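You operate a simulated robot arm through the tools that you are given. There is no shell and no other tool. Be economical: measure what you need, move in short steps, check, and stop when the job is done.

You run a simulated two-armed robot. Do the job below in one go: nothing can be reset, and whatever is moved stays where it is left.

TASK
Wipe the grease mark off with the orange rag.
Fine: wet it in the cleaner box first, drop it in the rag box after, shut the cleaner box lid. Where these are worked on the way, their far stop is far enough and under half their travel is too little: cleaner box lid. What is to be rubbed or washed off counts as gone when no trace of it is left.

It is judged by the outcome, as a careful person would: the job done as asked, and still so three seconds after it is handed in. It fails if anything else is knocked over, pushed out of place, dropped, spilled or broken. A push-on lid holds only when it is set on centred and level and pressed home; a screw cap is set on level and turned clockwise until tight.

THE ROBOT
Two 6-joint arms with two-finger parallel grippers on one trunk, on a base that drives. Base frame: it is fixed to the floor where the robot stands at the start and does not move with it; the origin is under the middle of the robot, x ahead of it, y to its left, z up; the surface under the hand at the start is at about z = 800. Lengths are in mm, angles in degrees, forces in N, time in s.
The left shoulder is at the start at [280, 185, 1080], the right one opposite. With the tool pointing down near the work surface each hand reaches from about 540 to 940 mm from the robot's upright axis, wherever it stands, measured 20 degrees to its own side. Places, roughly: cleaner box [700, 0, 800]; cleaner box lid [700, 0, 800]; grease mark [500, -100, 800]; inside of the rag box [600, -400, 800]; white button [600, -600, 900]. Payload 1.57 kg a hand.
Tool frame (each hand has its own): the origin (TCP) lies between the finger pads and is the grasp point; the fingertips stand 30 mm ahead of it; z points along the fingers, y is the line along which they close. The gripper opens to 80 mm. The fingers are 17 mm wide and 12 mm thick; the gripper's body (40 by 82 mm) begins 80 mm behind the TCP.
Orientation is told as [roll, pitch, yaw] about the base's x, y, z axes, in that order, counted from this pose: with the fingers straight down and closing along the base's y, the tool's x points along the base's -x, its y along +y and its z along -z.

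THE INTERFACE
- The arms move only by the tool arm_command. It takes "left_steps", "right_steps" or both (then of equal length, played together; a hand with none holds still); each is a list of rows, each a list of 3 entries, a list of its own where there are three numbers: the shift along the base's x, y, z in mm, then the turn, a rotation vector about the base's x, y, z in degrees, then the opening, from 0 (shut) to 1 (fully open). In form: [[[x, y, z], [wx, wy, wz], grip], ...]. A call has 1 to 20 rows; each row shifts and turns the commanded pose from where the row before left it. Each row takes 0.2 s and may step no farther than 50 mm and 8.6 degrees from the row before; otherwise, or with a gripper value out of range, the whole call is refused. Where a pose cannot be reached the arm comes as near as it can. A force on the tool above 40 N (or 10 N above the force at the start of the call, whichever is more), or a blocked arm, ends the call early, and 0.2 s more pass. The fingers move at their own pace (about 153 mm/s each) and stop on an object; they squeeze with about 31 N. The grip force told is the motor's: it shows also when the fingers shut on nothing. Time passes only in rows, and 0.2 s behind the last, so rows that do not move let the fingers close. The reply holds the time, the measured pose of the TCP, the force on the tool along the base axes, the opening and the grip force, in the units named above and with some noise, with the torque about the TCP (base axes, N m) and any sound that the robot's microphone picked up.
- Cameras (640 x 400 px; columns grow to the right, rows downward): "scene" is now at [232.4, -15.1, 1510.9]; the picture's right is [-0.22, -0.98, 0.00], its down [-0.79, 0.18, -0.59] and it looks along [0.57, -0.13, -0.81] (base axes); focal length 271 px, centre (320, 200). "left" rides on the left gripper at [72, 7, -122] in its tool frame; the picture's right is [-0.09, 1.00, 0.00], its down [-0.84, -0.08, -0.54] and it looks along [-0.54, -0.05, 0.84] (tool axes); focal length 238 px, centre (320, 200). "right" rides on the right gripper at [72, -7, -122] in its tool frame; the picture's right is [0.09, 1.00, 0.00], its down [-0.84, 0.08, -0.54] and it looks along [-0.54, 0.05, 0.84] (tool axes); focal length 238 px, centre (320, 200). There is no depth. A picture from a camera that has moved, and an enlarged one, comes with that camera's place and axes in the base frame and with its lens.
- get_image(camera): a new picture of that camera. No time passes.
- move_column(by): slides the trunk up (or, below 0, down) by that many mm; the arms and the scene camera ride with it, the base frame stays. It gives what a move gives, with no picture.
- roll_base(legs): drives the robot by 1 to 6 legs, each [ahead, turn to the left] in mm and degrees, along the robot's own axes; the way and the turn of a leg run together, so that a leg with both is an arc; at most 1500 mm and 180 degrees a leg. The arms and the cameras ride along, it lands a little off, and it stops where it bumps. It gives what a move gives.
- head_to(pan, tilt): turns the head with the scene camera to pan (to the left, within 86 degrees either way) and tilt (down, from -29 to 69), counted from straight ahead of the robot. It gives what a move gives.
- zoom(camera, box): a new picture of the part [left, top, right, bottom] of that camera's present view, enlarged. No time passes.
- sign_off(): hands the job in; it is judged then, once.

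Go step by step. Nothing tells you exact positions but the pictures and the camera data: compare them with the known pose of the tool, close in by small moves and look again before you grip or let go. The budget is 120 turns and 100 pictures, counting those below and the enlarged ones. Unless the task says otherwise, let go and move clear before handing in, and close with one line.

The tools are called after ">>>" by a JSON object that holds its "api" and its "payload". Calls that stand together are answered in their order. arm_command: Moves the arms, as the interface text tells. Its arguments: {"type":"object","properties":{"left_steps":{"type":"array"},"right_steps":{"type":"array"}},"required":[]} The other tools are called the same way: move_column (by) slides the trunk up or down; roll_base (legs) drives the base; head_to (pan, tilt) turns the head that bears the scene camera; get_image (camera) takes a picture; zoom (camera, box) takes an enlarged picture of a part of a camera's view; sign_off () hands the job in.

At the start:

```text
time: 0.0
left_tool_pos: [590.3, 153.6, 1152.5]
left_tcp_rot: [0.0, 0.1, 0.0]
left_ft_force: [0.7, -0.9, 0.4]
left_torque: [0.0, 0.02, 0.01]
left_gripper_width: 80.2
left_grasp_force: 0.1
right_tool_pos: [480.1, -316.4, 1156.9]
right_tcp_rot: [-0.1, 0.0, 0.1]
right_ft_force: [0.0, 0.6, 1.3]
right_torque: [0.05, 0.01, 0.0]
right_gripper_width: 80.1
right_grasp_force: 0.2
trunk travel left (down, up): [-775.0, 215.0]
robot x, y, heading: [-0.5, -2.2, -0.0]
head pan, tilt: [-12.5, 54.0]
```

scene: 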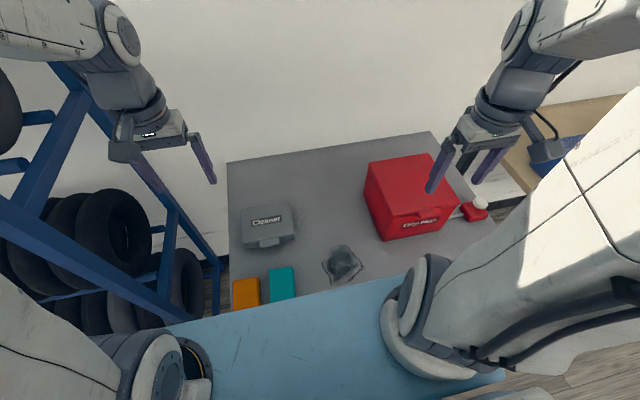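
right: 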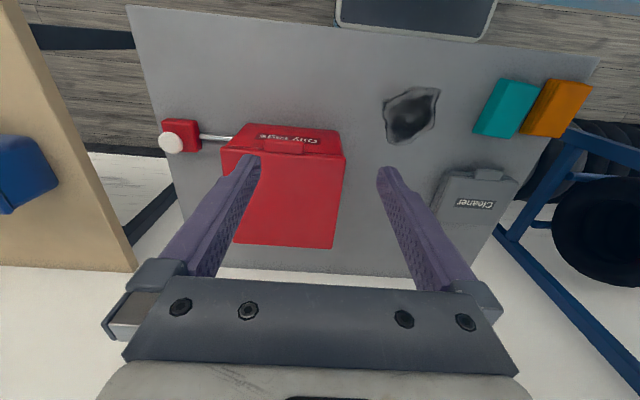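
left: 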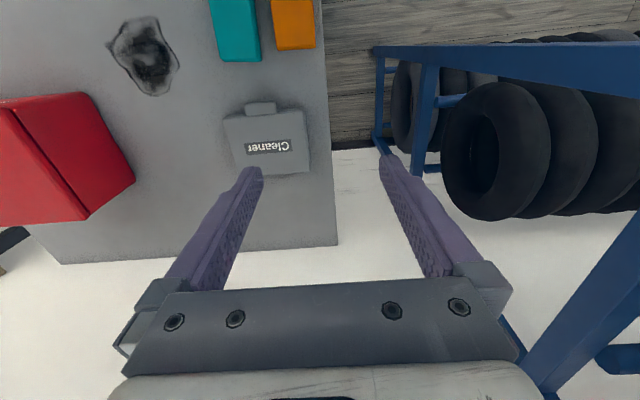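

I see a grey bench with a grey Cleaner box (lid shut), an orange and a teal rag, the grease mark, and a red oily-rags box with a white button beside it. I'll look closer first.

>>> {"api": "zoom", "payload": {"camera": "scene", "box": [220, 180, 400, 310]}}

>>> {"api": "zoom", "payload": {"camera": "scene", "box": [340, 130, 520, 250]}}

>>> {"api": "zoom", "payload": {"camera": "right", "box": [130, 80, 370, 260]}}

>>> {"api": "zoom", "payload": {"camera": "left", "box": [90, 0, 340, 180]}}

```text
3.08 times, centred on (310, 245) of scene
camera zoom: at [232.4, -15.1, 1510.9], right [-0.22, -0.98, 0.0], down [-0.79, 0.18, -0.59], along [0.57, -0.13, -0.81], focal length 833 px, centre (351, 62)
```

zoom: 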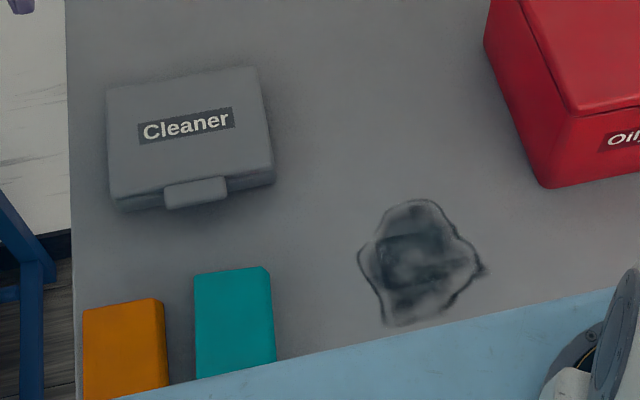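

```text
3.33 times, centred on (430, 190) of scene
camera zoom: at [232.4, -15.1, 1510.9], right [-0.22, -0.98, 0.0], down [-0.79, 0.18, -0.59], along [0.57, -0.13, -0.81], focal length 903 px, centre (-47, 233)
```

zoom: 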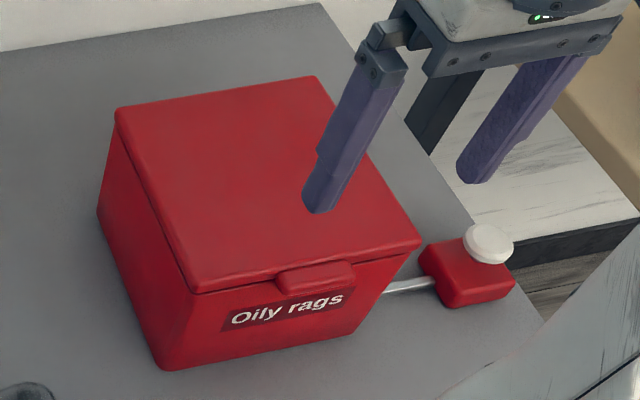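

```text
2.22 times, centred on (250, 170) of right
camera zoom: at [409.2, -323.6, 1278.9], right [-0.09, 1.0, 0.0], down [0.84, 0.08, 0.54], along [0.54, 0.05, -0.84], focal length 530 px, centre (476, 267)
```

zoom: 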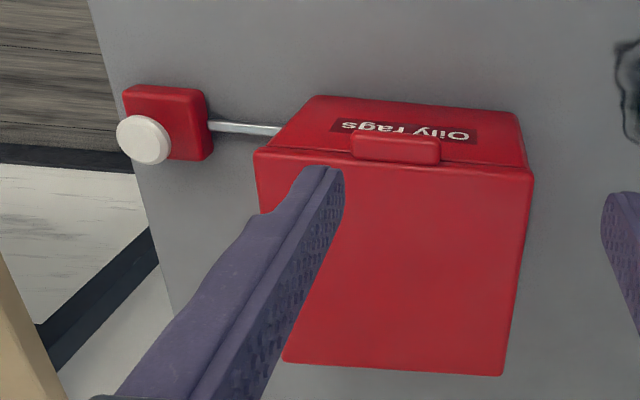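

```text
2.22 times, centred on (215, 90) of left
camera zoom: at [517.2, 159.0, 1274.1], right [0.09, 1.0, 0.0], down [0.84, -0.08, 0.54], along [0.54, -0.05, -0.84], focal length 530 px, centre (553, 444)
```

zoom: 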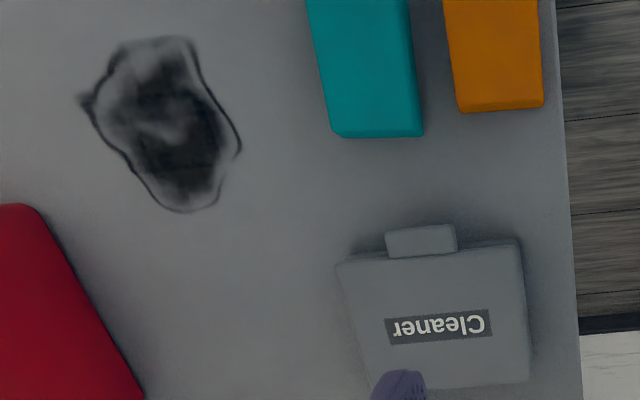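

The near parts of the bench are too close to reach, so I back up by about 110 mm and look again.

>>> {"api": "roll_base", "payload": {"legs": [[-110, 0]]}}

>>> {"api": "head_to", "payload": {"pan": -8, "tilt": 50}}

>>> {"api": "get_image", "payload": {"camera": "scene"}}

>>> {"api": "get_image", "payload": {"camera": "left"}}

```text
time: 1.2
left_tool_pos: [478.5, 154.1, 1153.3]
left_tcp_rot: [0.0, 0.0, 0.0]
left_ft_force: [-0.3, 0.3, -0.7]
left_torque: [-0.01, -0.01, 0.02]
left_gripper_width: 79.9
left_grasp_force: 0.1
right_tool_pos: [370.9, -315.9, 1157.0]
right_tcp_rot: [-0.1, 0.0, 0.1]
right_ft_force: [0.4, -0.9, -0.8]
right_torque: [0.01, 0.05, 0.0]
right_gripper_width: 80.0
right_grasp_force: 0.0
trunk travel left (down, up): [-775.0, 215.0]
robot x, y, heading: [-112.8, 3.0, -0.1]
head pan, tilt: [-12.5, 54.0]
```

```text
time: 1.8
left_tool_pos: [479.3, 152.2, 1153.3]
left_tcp_rot: [0.0, 0.0, 0.0]
left_ft_force: [-0.5, 0.3, -0.8]
left_torque: [0.0, 0.01, 0.01]
left_gripper_width: 80.2
left_grasp_force: 0.0
right_tool_pos: [369.9, -315.5, 1157.0]
right_tcp_rot: [0.0, 0.0, 0.1]
right_ft_force: [0.3, 0.0, 0.6]
right_torque: [0.02, 0.03, -0.02]
right_gripper_width: 79.8
right_grasp_force: 0.0
trunk travel left (down, up): [-775.0, 215.0]
robot x, y, heading: [-109.6, -1.0, 0.3]
head pan, tilt: [-8.0, 50.0]
```

```text
92 pictures are left
camera scene: at [126.6, -9.9, 1516.1], right [-0.14, -0.99, 0.0], down [-0.76, 0.11, -0.64], along [0.64, -0.09, -0.77], focal length 271 px, centre (320, 200)
```

scene: 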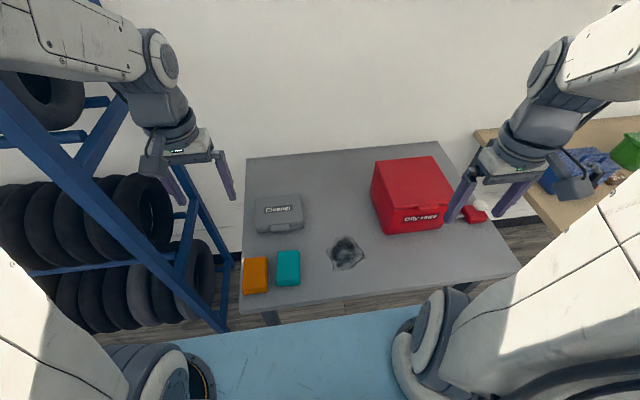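

```text
91 pictures are left
camera left: at [406.5, 159.2, 1274.1], right [0.09, 1.0, 0.0], down [0.84, -0.08, 0.54], along [0.54, -0.05, -0.84], focal length 238 px, centre (320, 200)
```

left: 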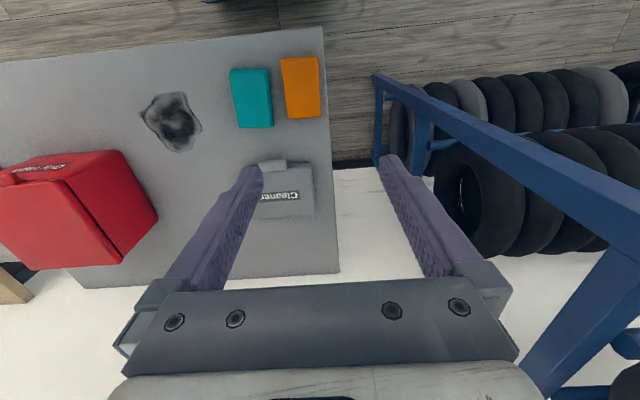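

The rags lie at about x 416–517, orange y 88–153; cleaner box about (663, 48) with its tab facing me. I bring the left hand nearer for a low view.

>>> {"api": "arm_command", "payload": {"left_steps": [[[0, -30, -40], [0, 0, 0], 1], [[0, -30, -40], [0, 0, 0], 1], [[0, -20, -40], [0, 0, 0], 1], [[0, -20, -40], [0, 0, 0], 1]]}}

>>> {"api": "get_image", "payload": {"camera": "left"}}

>>> {"api": "zoom", "payload": {"camera": "scene", "box": [230, 170, 380, 310]}}

```text
time: 2.8
left_tool_pos: [478.5, 53.6, 992.8]
left_tcp_rot: [0.0, 0.0, 0.0]
left_ft_force: [0.0, 0.3, 0.3]
left_torque: [0.0, -0.02, 0.01]
left_gripper_width: 80.0
left_grasp_force: 0.1
right_tool_pos: [371.2, -317.7, 1156.8]
right_tcp_rot: [-0.1, 0.0, 0.0]
right_ft_force: [-0.9, 0.4, 0.1]
right_torque: [-0.03, -0.03, 0.01]
right_gripper_width: 80.2
right_grasp_force: 0.0
trunk travel left (down, up): [-775.0, 215.0]
robot x, y, heading: [-109.9, 2.1, -0.0]
head pan, tilt: [-8.0, 50.0]
```

```text
90 pictures are left
camera left: at [406.1, 59.3, 1114.1], right [0.09, 1.0, 0.0], down [0.84, -0.08, 0.54], along [0.54, -0.05, -0.84], focal length 238 px, centre (320, 200)
```

left: 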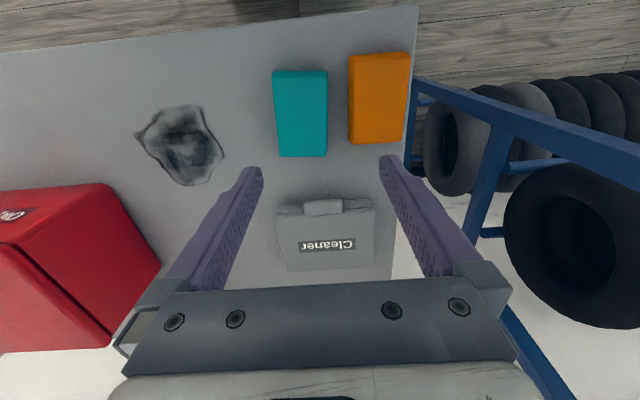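

```text
2.86 times, centred on (305, 240) of scene
camera zoom: at [126.4, -9.7, 1516.2], right [-0.14, -0.99, 0.0], down [-0.76, 0.11, -0.64], along [0.64, -0.09, -0.77], focal length 774 px, centre (363, 86)
```

zoom: 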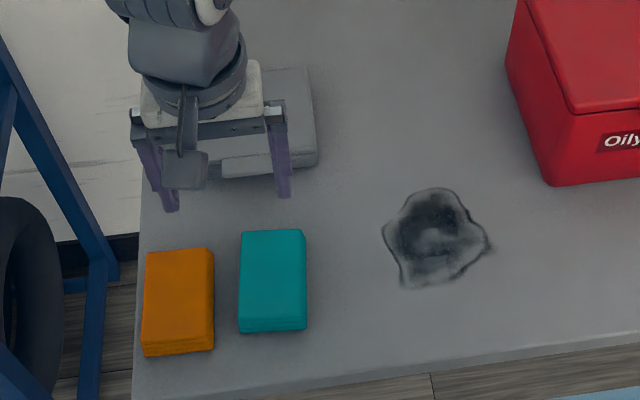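

Zooming on the left camera's view to measure box tab and rag heights.

>>> {"api": "zoom", "payload": {"camera": "left", "box": [260, 180, 400, 290]}}

>>> {"api": "zoom", "payload": {"camera": "left", "box": [260, 30, 430, 170]}}

```text
3.64 times, centred on (330, 235) of left
camera zoom: at [406.1, 59.3, 1114.1], right [0.09, 1.0, 0.0], down [0.84, -0.08, 0.54], along [0.54, -0.05, -0.84], focal length 867 px, centre (284, 73)
```

zoom: 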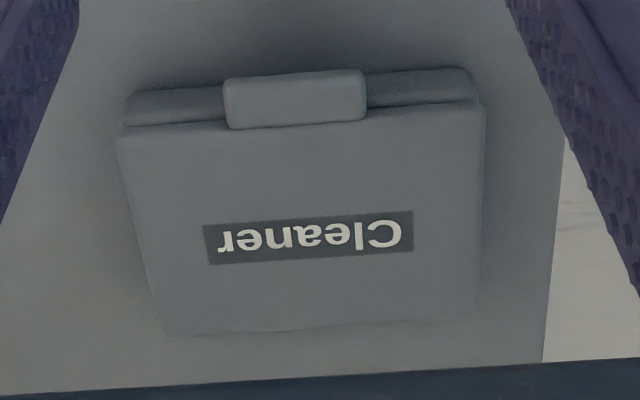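

```text
2.86 times, centred on (345, 100) of left
camera zoom: at [406.1, 59.3, 1114.1], right [0.09, 1.0, 0.0], down [0.84, -0.08, 0.54], along [0.54, -0.05, -0.84], focal length 681 px, centre (249, 486)
```

zoom: 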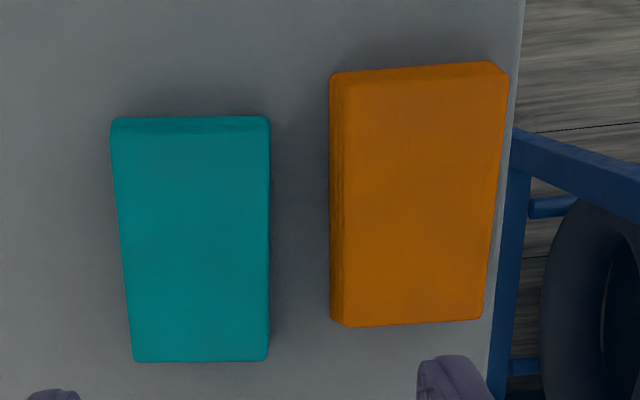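

Lid top is at z≈836, spanning x 606–726, y −26…122, and the tab sits at x≈592–606, y 18–73. I'll pinch the tab by its sides with the left hand; first hover above it.

>>> {"api": "arm_command", "payload": {"left_steps": [[[40, -3, -30], [0, 0, 0], 1], [[40, -3, -30], [0, 0, 0], 1], [[40, -2, -30], [0, 0, 0], 1]]}}

>>> {"api": "get_image", "payload": {"camera": "left"}}

>>> {"api": "zoom", "payload": {"camera": "scene", "box": [230, 150, 350, 250]}}

```text
time: 3.6
left_tool_pos: [600.7, 43.6, 902.5]
left_tcp_rot: [0.0, 0.1, 0.1]
left_ft_force: [-0.4, -0.4, -0.3]
left_torque: [-0.01, 0.0, -0.02]
left_gripper_width: 79.9
left_grasp_force: 0.1
right_tool_pos: [369.6, -316.7, 1157.2]
right_tcp_rot: [0.0, 0.0, 0.0]
right_ft_force: [-0.6, -0.4, -1.0]
right_torque: [-0.02, -0.04, -0.03]
right_gripper_width: 80.0
right_grasp_force: 0.1
trunk travel left (down, up): [-775.0, 215.0]
robot x, y, heading: [-110.2, -1.5, -0.2]
head pan, tilt: [-8.0, 50.0]
```

```text
86 pictures are left
camera left: at [526.9, 50.9, 1023.7], right [0.09, 1.0, 0.0], down [0.84, -0.08, 0.54], along [0.54, -0.05, -0.84], focal length 238 px, centre (320, 200)
```

left: 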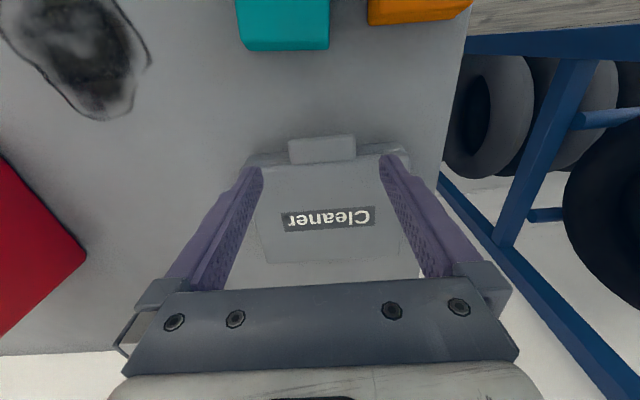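

```text
4.00 times, centred on (290, 200) of scene
camera zoom: at [126.4, -9.8, 1516.2], right [-0.14, -0.99, 0.0], down [-0.76, 0.11, -0.64], along [0.64, -0.09, -0.77], focal length 1083 px, centre (440, 200)
```

zoom: 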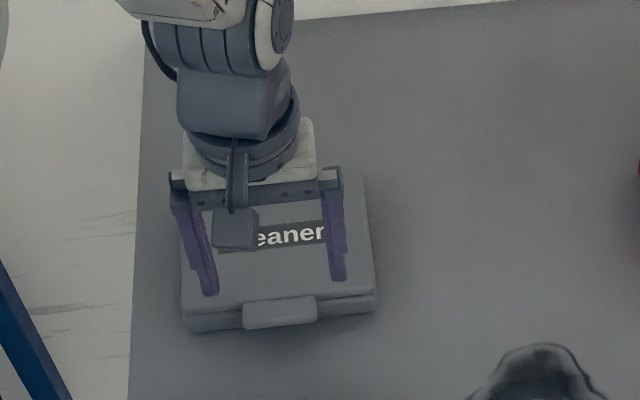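

The tab centre is at y≈47, x≈591–607. I line up just in front of the lid edge and come down to fingertip z≈815.

>>> {"api": "arm_command", "payload": {"left_steps": [[[-6, 3, 0], [0, 0, 1.4], 1], [[0, 0, -28], [0, 0, 0], 1], [[0, 0, -28], [0, 0, 0], 1]]}}

>>> {"api": "get_image", "payload": {"camera": "left"}}

>>> {"api": "zoom", "payload": {"camera": "scene", "box": [230, 150, 350, 250]}}

```text
time: 4.4
left_tool_pos: [593.0, 46.4, 845.9]
left_tcp_rot: [0.0, 0.0, 1.4]
left_ft_force: [-0.6, 0.1, -0.5]
left_torque: [-0.01, 0.01, 0.0]
left_gripper_width: 79.8
left_grasp_force: 0.1
right_tool_pos: [370.2, -316.3, 1156.3]
right_tcp_rot: [0.0, 0.0, 0.0]
right_ft_force: [0.4, 0.9, -0.8]
right_torque: [-0.03, 0.0, 0.0]
right_gripper_width: 80.2
right_grasp_force: 0.1
trunk travel left (down, up): [-775.0, 215.0]
robot x, y, heading: [-112.4, -2.0, -0.0]
head pan, tilt: [-8.0, 50.0]
```

```text
84 pictures are left
camera left: at [521.0, 51.5, 967.3], right [0.07, 1.0, 0.0], down [0.84, -0.06, 0.54], along [0.54, -0.04, -0.84], focal length 238 px, centre (320, 200)
```

left: 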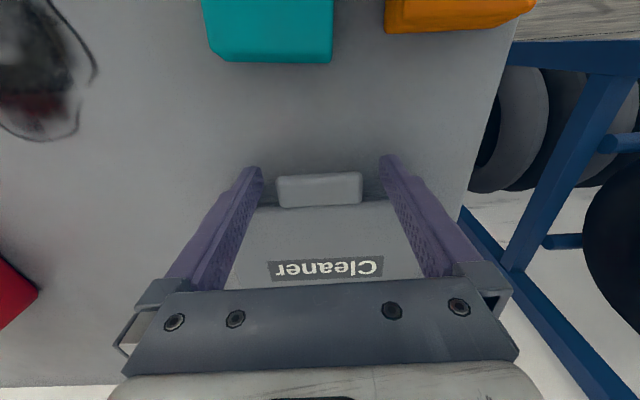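

```text
4.00 times, centred on (290, 200) of scene
camera zoom: at [126.6, -9.9, 1516.1], right [-0.14, -0.99, 0.0], down [-0.76, 0.11, -0.64], along [0.64, -0.09, -0.77], focal length 1083 px, centre (440, 200)
```

zoom: 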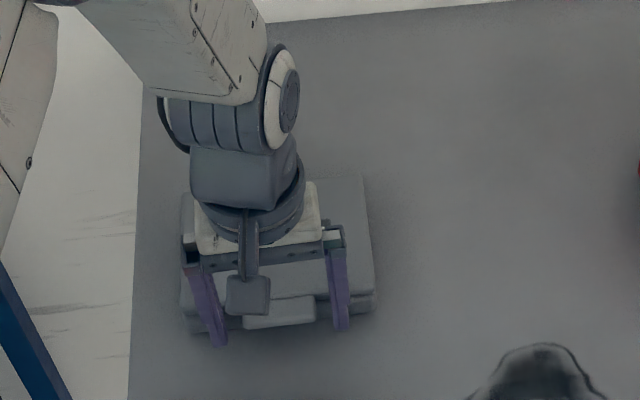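

Fingers straddle the tab. I lower slightly and close on it.

>>> {"api": "arm_command", "payload": {"left_steps": [[[2, 0, -4], [0, 0, 0], 1], [[0, 0, 0], [0, 0, 0], 0.5], [[0, 0, 0], [0, 0, 0], 0.5], [[0, 0, 0], [0, 0, 0], 0.5]]}}

>>> {"api": "get_image", "payload": {"camera": "left"}}

```text
time: 5.4
left_tool_pos: [596.5, 45.2, 843.0]
left_tcp_rot: [0.1, -0.1, 1.3]
left_ft_force: [0.7, -7.7, -1.1]
left_torque: [-0.27, 0.04, -0.51]
left_gripper_width: 55.6
left_grasp_force: 45.7
right_tool_pos: [370.0, -317.0, 1156.6]
right_tcp_rot: [0.0, -0.1, 0.0]
right_ft_force: [-0.2, -0.3, 0.3]
right_torque: [-0.02, 0.0, -0.01]
right_gripper_width: 80.2
right_grasp_force: 0.0
trunk travel left (down, up): [-775.0, 215.0]
robot x, y, heading: [-110.7, 2.4, 0.1]
head pan, tilt: [-8.0, 50.0]
```

```text
82 pictures are left
camera left: at [523.0, 50.9, 963.6], right [0.07, 1.0, 0.0], down [0.84, -0.06, 0.54], along [0.54, -0.04, -0.84], focal length 238 px, centre (320, 200)
```

left: 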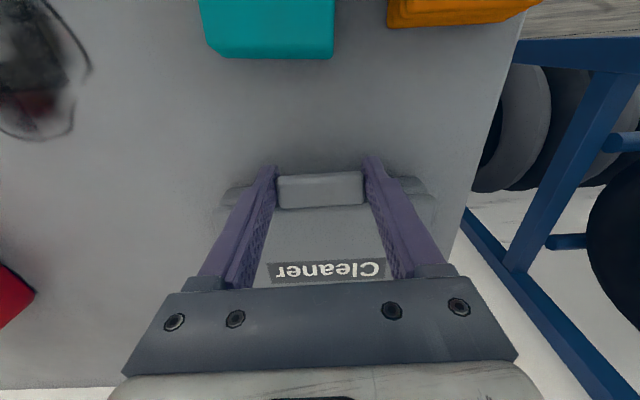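

The tab is held (55.6 mm). I start the arc about the hinge near x 726.

>>> {"api": "arm_command", "payload": {"left_steps": [[[0.5, -0.5, 11.3], [0, 0, 0], 0.5], [[1.5, 0, 11.2], [0, 0, 0], 0.5], [[2.5, 0, 11.1], [0, 0, 0], 0.5], [[3.4, 0, 10.8], [0, 0, 0], 0.5]]}}

>>> {"api": "get_image", "payload": {"camera": "left"}}

```text
time: 6.4
left_tool_pos: [601.3, 45.7, 885.9]
left_tcp_rot: [0.1, 0.1, 1.4]
left_ft_force: [0.4, -16.7, -11.1]
left_torque: [-0.27, 1.29, -0.69]
left_gripper_width: 55.9
left_grasp_force: 45.5
right_tool_pos: [370.3, -317.1, 1156.5]
right_tcp_rot: [0.1, -0.1, -0.1]
right_ft_force: [0.4, 0.1, -0.3]
right_torque: [0.01, 0.0, 0.01]
right_gripper_width: 79.8
right_grasp_force: 0.0
trunk travel left (down, up): [-775.0, 215.0]
robot x, y, heading: [-107.5, 0.8, -0.3]
head pan, tilt: [-8.0, 50.0]
```

```text
81 pictures are left
camera left: at [529.8, 50.7, 1007.6], right [0.07, 1.0, 0.0], down [0.84, -0.06, 0.54], along [0.54, -0.04, -0.84], focal length 238 px, centre (320, 200)
```

left: 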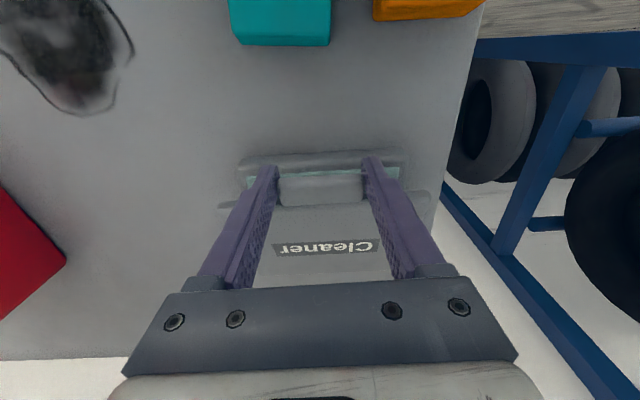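

The lid is lifting. I continue the arc, easing y.

>>> {"api": "arm_command", "payload": {"left_steps": [[[4.3, -1.5, 10.5], [0, 0, 0], 0.5], [[5.2, 0, 10.1], [0, 0, 0], 0.5], [[6.1, 0, 9.6], [0, 0, 0], 0.5], [[6.9, 0, 9.0], [0, 0, 0], 0.5], [[7.7, 0, 8.4], [0, 0, 0], 0.5], [[8.4, 0, 7.7], [0, 0, 0], 0.5]]}}

>>> {"api": "get_image", "payload": {"camera": "left"}}

>>> {"api": "zoom", "payload": {"camera": "scene", "box": [230, 130, 350, 250]}}

```text
time: 7.8
left_tool_pos: [639.0, 46.0, 942.4]
left_tcp_rot: [0.1, 0.3, 1.3]
left_ft_force: [-14.3, 0.7, -0.6]
left_torque: [-0.38, 1.7, -1.45]
left_gripper_width: 55.9
left_grasp_force: 44.9
right_tool_pos: [370.2, -317.3, 1157.1]
right_tcp_rot: [0.0, 0.0, 0.1]
right_ft_force: [0.5, 1.0, -0.4]
right_torque: [-0.02, 0.01, -0.01]
right_gripper_width: 80.0
right_grasp_force: 0.1
trunk travel left (down, up): [-775.0, 215.0]
robot x, y, heading: [-112.6, -1.7, 0.0]
head pan, tilt: [-8.0, 50.0]
```

```text
80 pictures are left
camera left: at [567.7, 50.7, 1063.7], right [0.07, 1.0, 0.0], down [0.84, -0.06, 0.54], along [0.54, -0.04, -0.84], focal length 238 px, centre (320, 200)
```

left: 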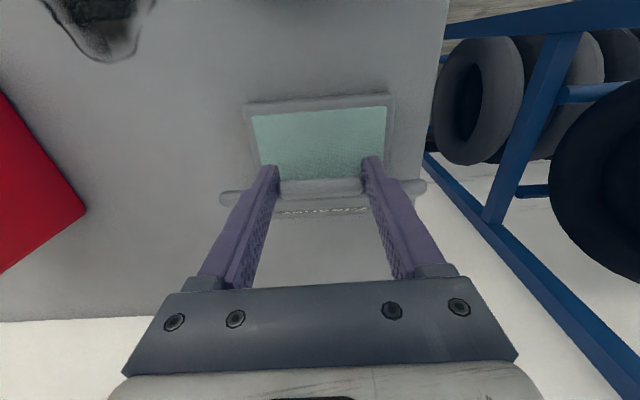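

```text
3.33 times, centred on (290, 190) of scene
camera zoom: at [126.0, -10.0, 1516.3], right [-0.14, -0.99, 0.0], down [-0.76, 0.11, -0.64], along [0.64, -0.09, -0.77], focal length 903 px, centre (420, 233)
```

zoom: 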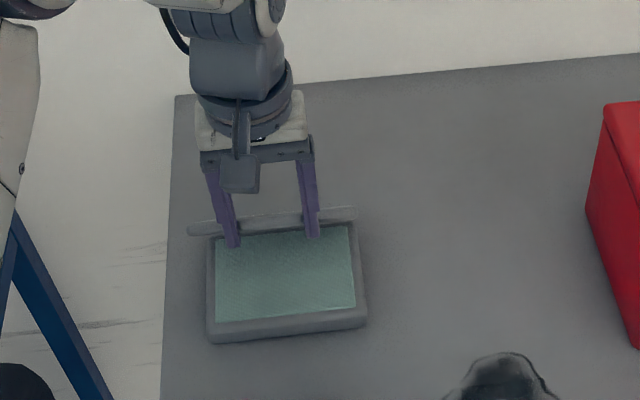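

The green cleaner pool shows. I continue the arc to past vertical.

>>> {"api": "arm_command", "payload": {"left_steps": [[[8.0, 0, 8], [0, 0, 0], 0.5], [[9.0, 0, 7], [0, 0, 0], 0.5], [[9.6, 0, 6], [0, 0, 0], 0.5], [[10.1, 0, 5.2], [0, 0, 0], 0.5], [[10.5, 0, 4.3], [0, 0, 0], 0.5], [[10.8, 0, 3.4], [0, 0, 0], 0.5]]}}

>>> {"api": "get_image", "payload": {"camera": "left"}}

```text
time: 9.2
left_tool_pos: [699.0, 46.3, 974.7]
left_tcp_rot: [0.1, 0.3, 1.4]
left_ft_force: [-7.6, 1.3, -15.6]
left_torque: [-0.17, 1.59, -0.81]
left_gripper_width: 55.6
left_grasp_force: 45.1
right_tool_pos: [371.1, -316.4, 1156.2]
right_tcp_rot: [0.0, 0.0, 0.1]
right_ft_force: [0.7, 0.2, 0.9]
right_torque: [-0.04, 0.03, 0.0]
right_gripper_width: 80.2
right_grasp_force: 0.0
trunk travel left (down, up): [-775.0, 215.0]
robot x, y, heading: [-110.3, -4.7, 0.2]
head pan, tilt: [-8.0, 50.0]
```

```text
78 pictures are left
camera left: at [626.5, 50.6, 1095.6], right [0.07, 1.0, 0.0], down [0.84, -0.06, 0.54], along [0.54, -0.04, -0.84], focal length 238 px, centre (320, 200)
```

left: 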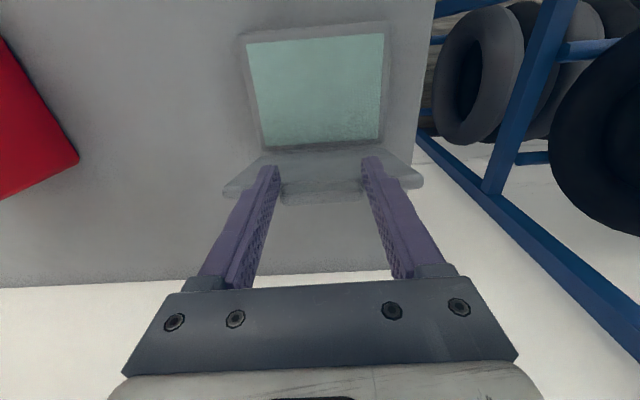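

Close to vertical now. I go on to the far stop.

>>> {"api": "arm_command", "payload": {"left_steps": [[[11, 0, 1], [0, 0, 0], 0.5], [[11.3, 0, 0], [0, 0, 0], 0.5], [[11.3, 0, -1], [0, 0, 0], 0.5], [[11.2, 0, -2], [0, 0, 0], 0.5], [[11, 0, -3], [0, 0, 0], 0.5]]}}

>>> {"api": "get_image", "payload": {"camera": "left"}}

```text
time: 10.4
left_tool_pos: [754.5, 42.6, 972.6]
left_tcp_rot: [-0.1, 0.0, 1.4]
left_ft_force: [-9.0, -14.3, 13.2]
left_torque: [-0.29, 0.18, -0.08]
left_gripper_width: 50.4
left_grasp_force: 5.6
right_tool_pos: [368.0, -317.7, 1156.9]
right_tcp_rot: [0.0, -0.1, 0.0]
right_ft_force: [0.8, 0.1, -0.1]
right_torque: [0.02, 0.0, 0.0]
right_gripper_width: 80.0
right_grasp_force: 0.1
trunk travel left (down, up): [-775.0, 215.0]
robot x, y, heading: [-112.4, -4.6, 0.1]
head pan, tilt: [-8.0, 50.0]
```

```text
77 pictures are left
camera left: at [681.5, 48.5, 1094.5], right [0.07, 1.0, 0.0], down [0.84, -0.06, 0.54], along [0.54, -0.04, -0.84], focal length 238 px, centre (320, 200)
```

left: 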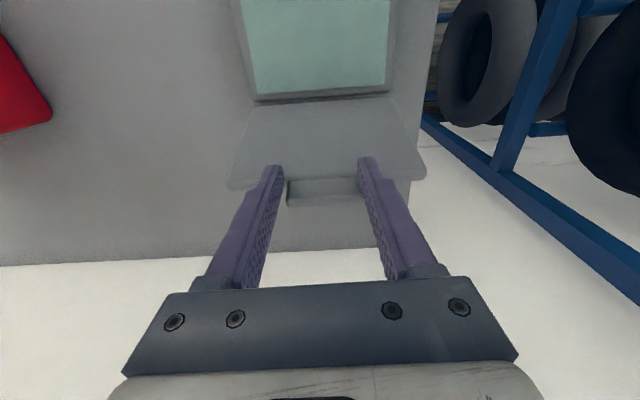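

The grip slipped off the tab at what looks like the far stop. I raise the hand and check that the lid stays open.

>>> {"api": "arm_command", "payload": {"left_steps": [[[0, 0, 3], [0, 0, 0], 0.8], [[0, 0, 20], [0, 0, 0], 0.8], [[-10, 0, 40], [0, 0, 0], 0.8], [[-40, 0, 30], [0, 0, 0], 0.8], [[-45, 10, 0], [0, 0, 0], 0.8], [[-45, 10, 0], [0, 0, 0], 0.8], [[-45, 10, 0], [0, 0, -1.4], 0.8]]}}

>>> {"api": "get_image", "payload": {"camera": "left"}}

>>> {"api": "get_image", "payload": {"camera": "scene"}}

```text
time: 12.0
left_tool_pos: [571.9, 75.9, 1064.0]
left_tcp_rot: [0.0, -0.1, 0.0]
left_ft_force: [-0.2, 0.0, -0.3]
left_torque: [0.01, -0.05, -0.03]
left_gripper_width: 64.0
left_grasp_force: 0.1
right_tool_pos: [371.7, -316.1, 1156.4]
right_tcp_rot: [0.1, 0.1, -0.1]
right_ft_force: [-0.3, -0.1, 0.2]
right_torque: [0.0, 0.05, -0.01]
right_gripper_width: 80.3
right_grasp_force: 0.1
trunk travel left (down, up): [-775.0, 215.0]
robot x, y, heading: [-107.4, -1.6, 0.0]
head pan, tilt: [-8.0, 50.0]
```

```text
76 pictures are left
camera left: at [498.6, 82.4, 1185.3], right [0.09, 1.0, 0.0], down [0.84, -0.08, 0.54], along [0.54, -0.05, -0.84], focal length 238 px, centre (320, 200)
```

left: 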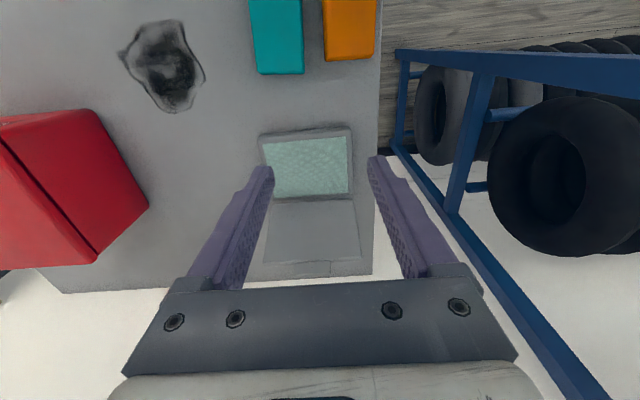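

```text
75 pictures are left
camera scene: at [126.9, -10.1, 1516.1], right [-0.14, -0.99, 0.0], down [-0.76, 0.11, -0.64], along [0.64, -0.09, -0.77], focal length 271 px, centre (320, 200)
```

scene: 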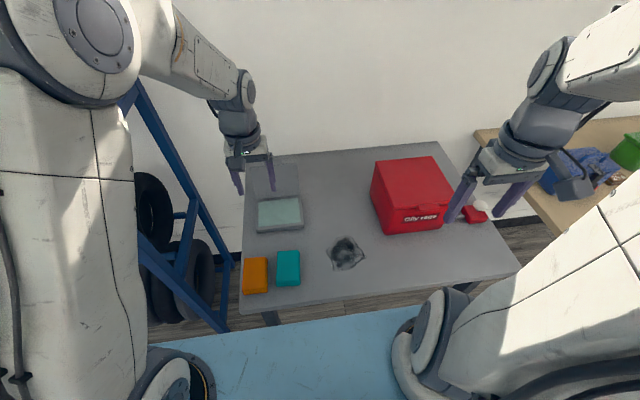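

The lid stays open past vertical. Interior about x 614–717, y −15…115, so the rag has to be turned 90° to go in. Now I hover over the orange rag.

>>> {"api": "arm_command", "payload": {"left_steps": [[[-35, 12, -40], [0, 0, 0], 1], [[-35, 12, -40], [0, 0, 0], 1], [[-35, 12, -40], [0, 0, 0], 1], [[0, 8, -34], [0, 0, 0], 1]]}}

>>> {"api": "get_image", "payload": {"camera": "left"}}

>>> {"api": "zoom", "payload": {"camera": "scene", "box": [220, 200, 340, 310]}}

```text
refused: row 1 steps farther than a row can; nothing moved
```

```text
74 pictures are left
camera left: at [498.6, 82.4, 1185.3], right [0.09, 1.0, 0.0], down [0.84, -0.08, 0.54], along [0.54, -0.05, -0.84], focal length 238 px, centre (320, 200)
```

left: 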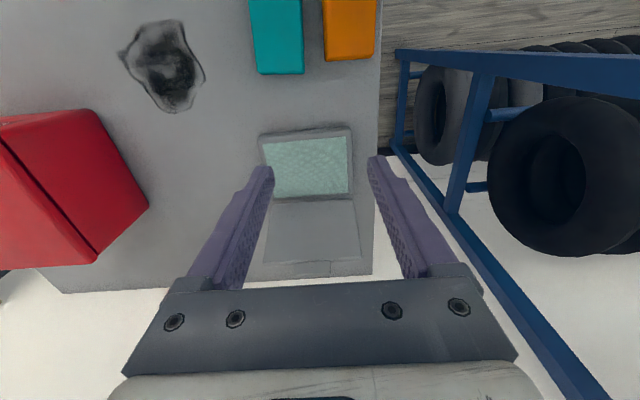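

```text
3.64 times, centred on (280, 255) of scene
camera zoom: at [126.9, -10.1, 1516.1], right [-0.14, -0.99, 0.0], down [-0.76, 0.11, -0.64], along [0.64, -0.09, -0.77], focal length 985 px, centre (466, 0)
```

zoom: 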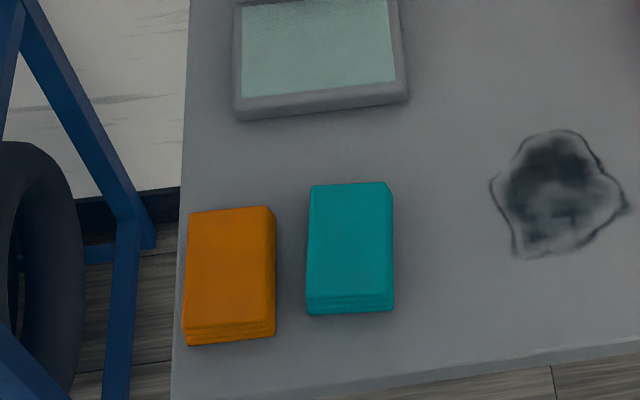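

That step was over-long; resending in smaller rows. The rag is about 24 mm thick, centre (469, 120).

>>> {"api": "arm_command", "payload": {"left_steps": [[[-27, 10, -35], [0, 0, 0], 1], [[-27, 10, -35], [0, 0, 0], 1], [[-27, 10, -35], [0, 0, 0], 1], [[-22, 14, -35], [0, 0, 0], 1], [[0, 0, -24], [0, 0, 0], 1]]}}

>>> {"api": "get_image", "payload": {"camera": "left"}}

>>> {"api": "zoom", "payload": {"camera": "scene", "box": [220, 200, 340, 310]}}

```text
time: 13.2
left_tool_pos: [466.6, 119.7, 901.3]
left_tcp_rot: [0.0, 0.0, -0.1]
left_ft_force: [-0.2, -1.5, -0.3]
left_torque: [0.02, 0.02, -0.02]
left_gripper_width: 80.1
left_grasp_force: 0.1
right_tool_pos: [369.9, -316.0, 1157.2]
right_tcp_rot: [0.0, 0.0, 0.0]
right_ft_force: [0.2, 0.6, -0.1]
right_torque: [0.02, -0.03, 0.01]
right_gripper_width: 80.0
right_grasp_force: 0.0
trunk travel left (down, up): [-775.0, 215.0]
robot x, y, heading: [-114.4, -0.9, -0.0]
head pan, tilt: [-8.0, 50.0]
```

```text
72 pictures are left
camera left: at [394.5, 126.0, 1022.1], right [0.09, 1.0, 0.0], down [0.84, -0.08, 0.54], along [0.54, -0.05, -0.84], focal length 238 px, centre (320, 200)
```

left: 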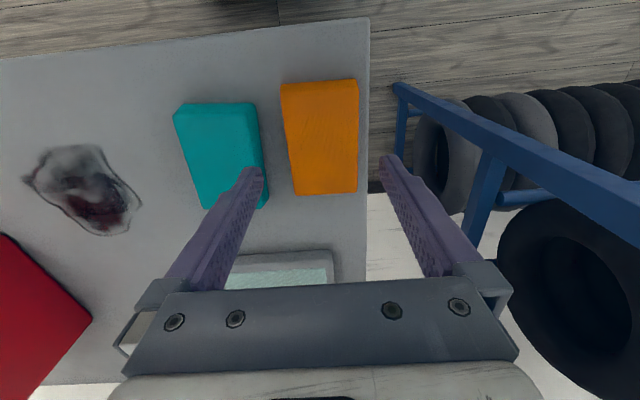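

```text
3.64 times, centred on (280, 255) of scene
camera zoom: at [126.5, -10.0, 1516.2], right [-0.14, -0.99, 0.0], down [-0.76, 0.11, -0.64], along [0.64, -0.09, -0.77], focal length 985 px, centre (466, 0)
```

zoom: 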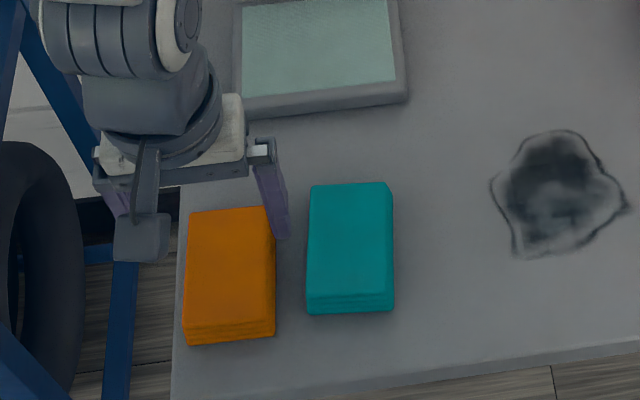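

Aligned within a couple of mm. I shift 2 mm, descend with the fingers beside the rag, stopping above it to check.

>>> {"api": "arm_command", "payload": {"left_steps": [[[0, 2, -5], [0, 0, -1.5], 1], [[0, 0, -25], [0, 0, 0], 1], [[0, 0, -10], [0, 0, 0], 1]]}}

>>> {"api": "get_image", "payload": {"camera": "left"}}

>>> {"api": "zoom", "payload": {"camera": "scene", "box": [220, 200, 340, 310]}}

```text
time: 14.0
left_tool_pos: [468.4, 121.4, 859.9]
left_tcp_rot: [0.0, 0.0, -1.5]
left_ft_force: [0.2, 0.0, 0.0]
left_torque: [0.05, 0.02, 0.01]
left_gripper_width: 80.1
left_grasp_force: 0.1
right_tool_pos: [369.9, -315.5, 1157.0]
right_tcp_rot: [0.0, 0.0, 0.0]
right_ft_force: [0.5, -0.3, 0.3]
right_torque: [0.02, 0.02, 0.01]
right_gripper_width: 80.1
right_grasp_force: 0.0
trunk travel left (down, up): [-775.0, 215.0]
robot x, y, heading: [-108.5, -0.8, 0.1]
head pan, tilt: [-8.0, 50.0]
```

```text
70 pictures are left
camera left: at [395.3, 129.6, 981.8], right [0.12, 0.99, 0.0], down [0.83, -0.1, 0.54], along [0.54, -0.06, -0.84], focal length 238 px, centre (320, 200)
```

left: 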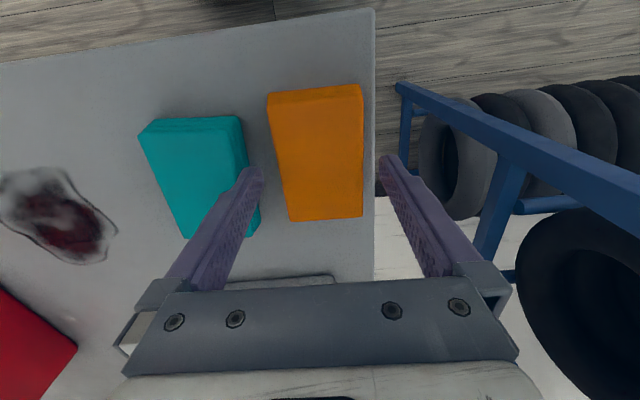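

```text
3.64 times, centred on (280, 255) of scene
camera zoom: at [126.7, -10.1, 1516.1], right [-0.14, -0.99, 0.0], down [-0.76, 0.11, -0.64], along [0.64, -0.09, -0.77], focal length 985 px, centre (466, 0)
```

zoom: 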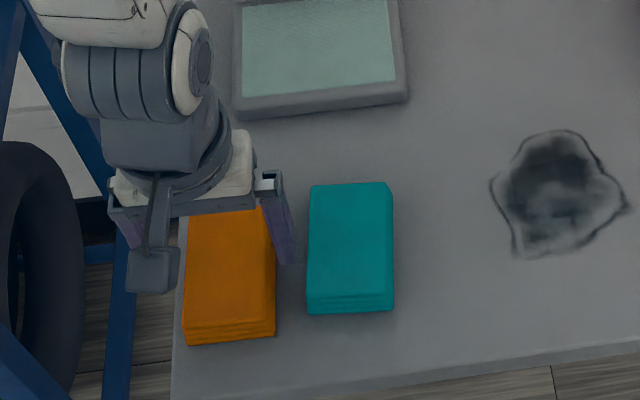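

The fingers straddle the rag with clearance to the teal one; I lower and close.

>>> {"api": "arm_command", "payload": {"left_steps": [[[0, 0, -12], [0, 0, 0], 1], [[0, 0, -9], [0, 0, 0], 1], [[0, 0, 0], [0, 0, 0], 0.3], [[0, 0, 0], [0, 0, 0], 0.3], [[0, 0, 0], [0, 0, 0], 0.3]]}}

>>> {"api": "get_image", "payload": {"camera": "left"}}

```text
time: 15.2
left_tool_pos: [467.7, 120.8, 839.2]
left_tcp_rot: [0.0, 0.0, -1.5]
left_ft_force: [-0.1, 0.0, 2.1]
left_torque: [-0.07, -0.02, 0.03]
left_gripper_width: 63.6
left_grasp_force: 31.2
right_tool_pos: [370.2, -315.6, 1157.5]
right_tcp_rot: [0.0, 0.1, 0.0]
right_ft_force: [0.8, -1.2, 0.2]
right_torque: [-0.02, 0.04, -0.03]
right_gripper_width: 80.0
right_grasp_force: 0.1
trunk travel left (down, up): [-775.0, 215.0]
robot x, y, heading: [-110.7, -1.9, -0.1]
head pan, tilt: [-8.0, 50.0]
```

```text
68 pictures are left
camera left: at [395.3, 129.4, 960.9], right [0.12, 0.99, 0.0], down [0.83, -0.1, 0.54], along [0.54, -0.06, -0.84], focal length 238 px, centre (320, 200)
```

left: 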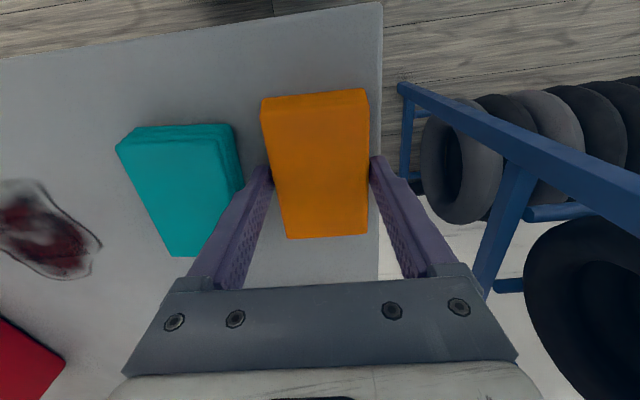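

The rag is gripped. I lift it, then move over the box turning 87° so the rag lies along y.

>>> {"api": "arm_command", "payload": {"left_steps": [[[0, 0, 40], [0, 0, 0], 0.3], [[0, 0, 40], [0, 0, 0], 0.3], [[0, 0, 40], [0, 0, 0], 0.3], [[18, -6.6, 0], [0, 0, -7.9], 0.3], [[18, -6.6, 0], [0, 0, -7.9], 0.3], [[18, -6.6, 0], [0, 0, -7.9], 0.3], [[18, -6.6, 0], [0, 0, -7.9], 0.3], [[18, -6.6, 0], [0, 0, -7.9], 0.3], [[18, -6.6, 0], [0, 0, -7.9], 0.3], [[18, -6.6, 0], [0, 0, -7.9], 0.3], [[18, -6.6, 0], [0, 0, -7.9], 0.3], [[18, -6.6, 0], [0, 0, -7.9], 0.3], [[18, -6.6, 0], [0, 0, -7.9], 0.3], [[18, -6.6, 0], [0, 0, -7.9], 0.3]]}}

>>> {"api": "get_image", "payload": {"camera": "left"}}

>>> {"api": "get_image", "payload": {"camera": "scene"}}

```text
time: 18.2
left_tool_pos: [665.7, 48.2, 958.6]
left_tcp_rot: [0.0, 0.0, -88.5]
left_ft_force: [-0.3, -0.7, 0.2]
left_torque: [0.06, 0.01, 0.01]
left_gripper_width: 63.9
left_grasp_force: 31.2
right_tool_pos: [369.9, -316.2, 1157.0]
right_tcp_rot: [0.0, 0.0, 0.1]
right_ft_force: [0.1, -0.3, -0.4]
right_torque: [0.0, 0.0, 0.01]
right_gripper_width: 79.8
right_grasp_force: 0.1
trunk travel left (down, up): [-775.0, 215.0]
robot x, y, heading: [-108.8, 0.4, 0.0]
head pan, tilt: [-8.0, 50.0]
```

```text
67 pictures are left
camera left: at [669.1, 120.3, 1080.8], right [1.0, -0.07, 0.0], down [-0.06, -0.84, 0.54], along [-0.04, -0.54, -0.84], focal length 238 px, centre (320, 200)
```

left: 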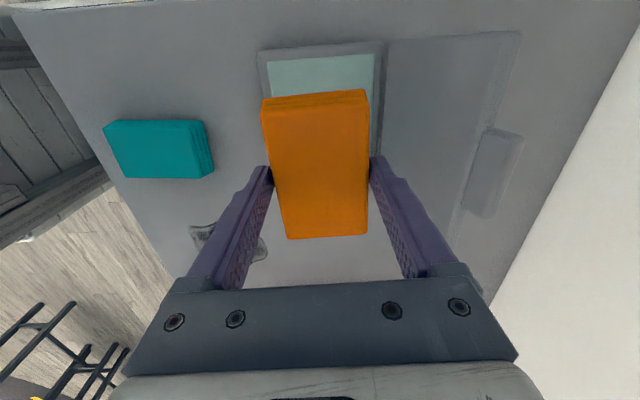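

```text
66 pictures are left
camera scene: at [126.5, -10.1, 1516.1], right [-0.14, -0.99, 0.0], down [-0.76, 0.11, -0.64], along [0.64, -0.09, -0.77], focal length 271 px, centre (320, 200)
```

scene: 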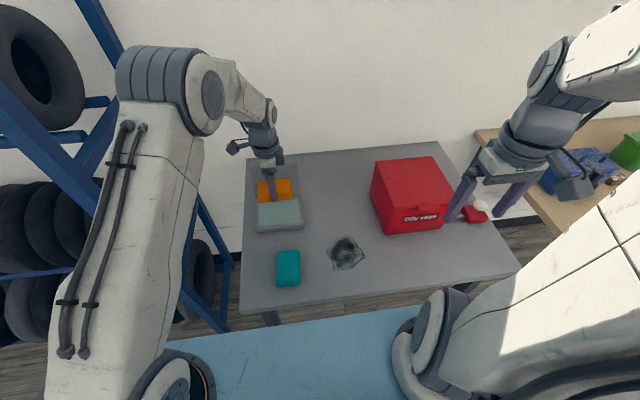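

The rag is centred above the pool. I lower it into the box.

>>> {"api": "arm_command", "payload": {"left_steps": [[[0, 0, -35], [0, 0, 0], 0.3], [[0, 0, -35], [0, 0, 0], 0.3], [[0, 0, -20], [0, 0, 0], 0.3]]}}

>>> {"api": "get_image", "payload": {"camera": "left"}}

>>> {"api": "zoom", "payload": {"camera": "scene", "box": [230, 140, 350, 250]}}

```text
time: 19.0
left_tool_pos: [665.9, 47.6, 868.3]
left_tcp_rot: [0.1, 0.0, -88.3]
left_ft_force: [-0.2, -0.3, 0.2]
left_torque: [0.0, -0.05, -0.03]
left_gripper_width: 63.9
left_grasp_force: 31.2
right_tool_pos: [370.4, -317.1, 1158.1]
right_tcp_rot: [0.0, 0.0, 0.0]
right_ft_force: [0.1, 0.2, -0.4]
right_torque: [0.04, 0.01, 0.01]
right_gripper_width: 80.1
right_grasp_force: 0.0
trunk travel left (down, up): [-775.0, 215.0]
robot x, y, heading: [-109.7, 0.7, -0.3]
head pan, tilt: [-8.0, 50.0]
```

```text
65 pictures are left
camera left: at [669.4, 120.4, 990.3], right [1.0, -0.06, 0.0], down [-0.05, -0.84, 0.54], along [-0.03, -0.54, -0.84], focal length 238 px, centre (320, 200)
```

left: 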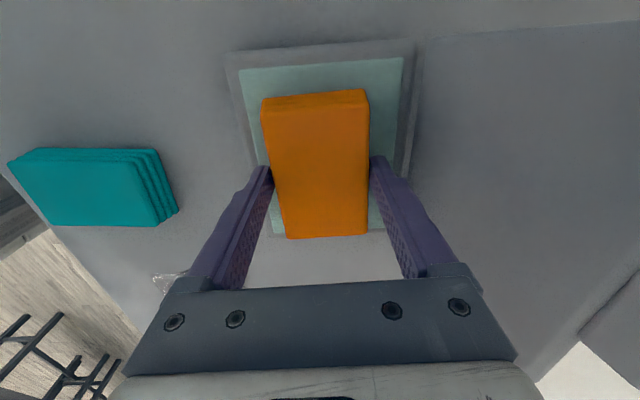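

```text
3.64 times, centred on (290, 195) of scene
camera zoom: at [126.7, -10.1, 1516.1], right [-0.14, -0.99, 0.0], down [-0.76, 0.11, -0.64], along [0.64, -0.09, -0.77], focal length 985 px, centre (429, 218)
```

zoom: 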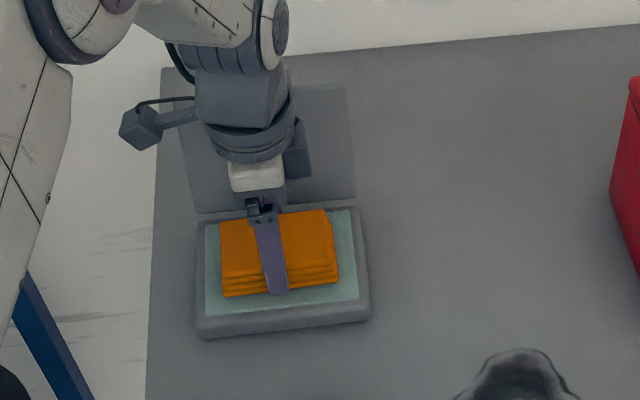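

Well centred. I go on down in small steps until the rag touches.

>>> {"api": "arm_command", "payload": {"left_steps": [[[0, 0, -5], [0, 0, 0], 0.3], [[0, 0, -5], [0, 0, 0], 0.3], [[0, 0, -4], [0, 0, 0], 0.3], [[0, 0, 0], [0, 0, 0], 0.3]]}}

>>> {"api": "zoom", "payload": {"camera": "left", "box": [200, 20, 440, 260]}}

```text
time: 19.7
left_tool_pos: [666.7, 48.4, 863.6]
left_tcp_rot: [0.2, -0.2, -88.3]
left_ft_force: [-4.9, 1.2, 16.7]
left_torque: [0.14, 0.46, 0.02]
left_gripper_width: 63.7
left_grasp_force: 31.2
right_tool_pos: [369.9, -316.3, 1156.9]
right_tcp_rot: [0.0, -0.1, 0.1]
right_ft_force: [-0.5, -1.0, 0.5]
right_torque: [0.02, -0.04, -0.03]
right_gripper_width: 80.0
right_grasp_force: 0.0
trunk travel left (down, up): [-775.0, 215.0]
robot x, y, heading: [-109.3, 2.4, 0.2]
head pan, tilt: [-8.0, 50.0]
stopped in row 3 (left hand): the force on the tool passed its limit at 44 N (the readings are from after the stop); the commanded pose is now the measured one
```

```text
1.67 times, centred on (320, 140) of left
camera zoom: at [669.9, 120.4, 985.7], right [1.0, -0.06, 0.01], down [-0.06, -0.84, 0.54], along [-0.03, -0.54, -0.84], focal length 397 px, centre (320, 300)
```

zoom: 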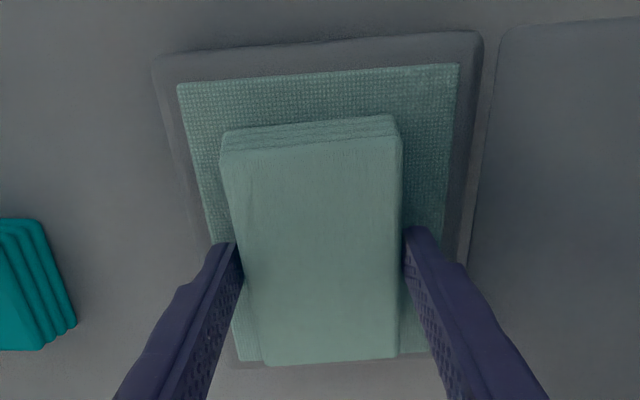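

The rag turned wet green. I lift it and carry it to the near edge of the grease mark (mark spans about x 455–567, y −195…−85).

>>> {"api": "arm_command", "payload": {"left_steps": [[[0, 0, 40], [0, 0, 0], 0.3], [[0, 0, 40], [0, 0, 0], 0.3], [[0, 0, 20], [0, 0, 0], 0.3], [[-37.7, -27.2, 0], [0, 0, 0], 0.3], [[-37.7, -27.2, 0], [0, 0, 0], 0.3], [[-37.7, -27.2, 0], [0, 0, 0], 0.3], [[-37.7, -27.2, 0], [0, 0, 0], 0.3], [[-37.7, -27.2, 0], [0, 0, 0], 0.3], [[-37.7, -27.2, 0], [0, 0, 0], 0.3], [[0, 0, -40], [0, 0, 0], 0.3], [[0, 0, -40], [0, 0, 0], 0.3], [[0, 0, -30], [0, 0, 0], 0.3]]}}

>>> {"api": "get_image", "payload": {"camera": "left"}}

>>> {"api": "get_image", "payload": {"camera": "scene"}}

```text
time: 22.3
left_tool_pos: [441.4, -115.3, 852.2]
left_tcp_rot: [0.3, -0.2, -88.2]
left_ft_force: [0.2, -0.8, -1.0]
left_torque: [0.0, 0.0, 0.04]
left_gripper_width: 63.7
left_grasp_force: 30.5
right_tool_pos: [371.0, -315.5, 1156.2]
right_tcp_rot: [0.0, -0.1, 0.1]
right_ft_force: [-1.2, -0.5, 0.2]
right_torque: [0.01, 0.01, 0.01]
right_gripper_width: 80.0
right_grasp_force: 0.0
trunk travel left (down, up): [-775.0, 215.0]
robot x, y, heading: [-113.7, -1.8, -0.1]
head pan, tilt: [-8.0, 50.0]
```

```text
62 pictures are left
camera left: at [444.1, -41.5, 973.0], right [1.0, -0.06, 0.0], down [-0.05, -0.84, 0.54], along [-0.03, -0.54, -0.84], focal length 238 px, centre (320, 200)
```

left: 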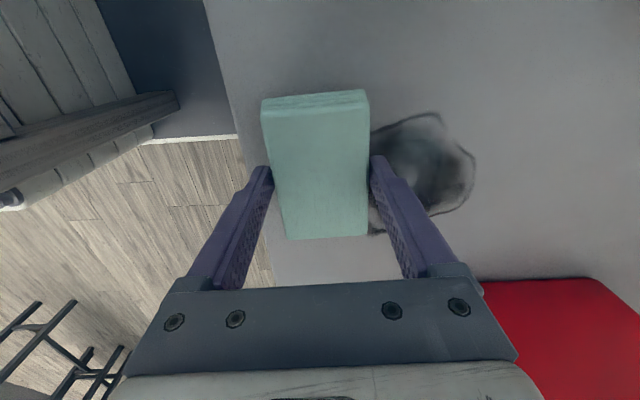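

```text
61 pictures are left
camera scene: at [126.6, -10.0, 1516.1], right [-0.14, -0.99, 0.0], down [-0.76, 0.11, -0.64], along [0.64, -0.09, -0.77], focal length 271 px, centre (320, 200)
```

scene: 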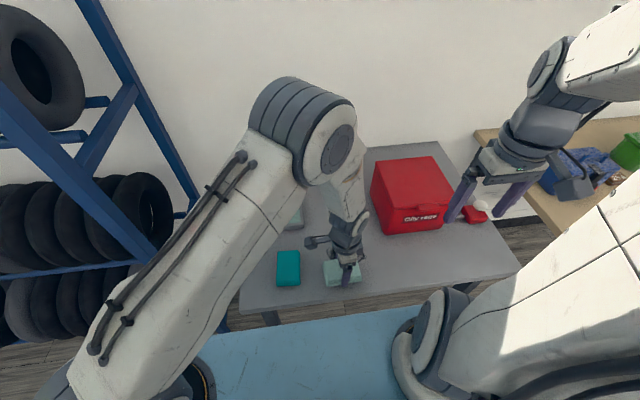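

The rag is at the near edge of the mark. I press down gently to contact.

>>> {"api": "arm_command", "payload": {"left_steps": [[[0, 0, -6], [0, 0, 0], 0.3], [[0, 0, -4], [0, 0, 0], 0.3], [[0, 0, -2], [0, 0, 0], 0.3], [[0, 0, -1], [0, 0, 0], 0.3]]}}

```text
time: 23.3
left_tool_pos: [440.1, -115.4, 838.4]
left_tcp_rot: [0.1, -0.1, -88.3]
left_ft_force: [0.9, 1.7, 4.0]
left_torque: [-0.02, 0.04, -0.03]
left_gripper_width: 64.0
left_grasp_force: 30.8
right_tool_pos: [370.2, -316.2, 1156.8]
right_tcp_rot: [0.1, 0.0, 0.1]
right_ft_force: [-0.6, 0.0, 0.0]
right_torque: [0.0, -0.04, 0.03]
right_gripper_width: 79.9
right_grasp_force: 0.0
trunk travel left (down, up): [-775.0, 215.0]
robot x, y, heading: [-112.8, 0.3, 0.1]
head pan, tilt: [-8.0, 50.0]
```

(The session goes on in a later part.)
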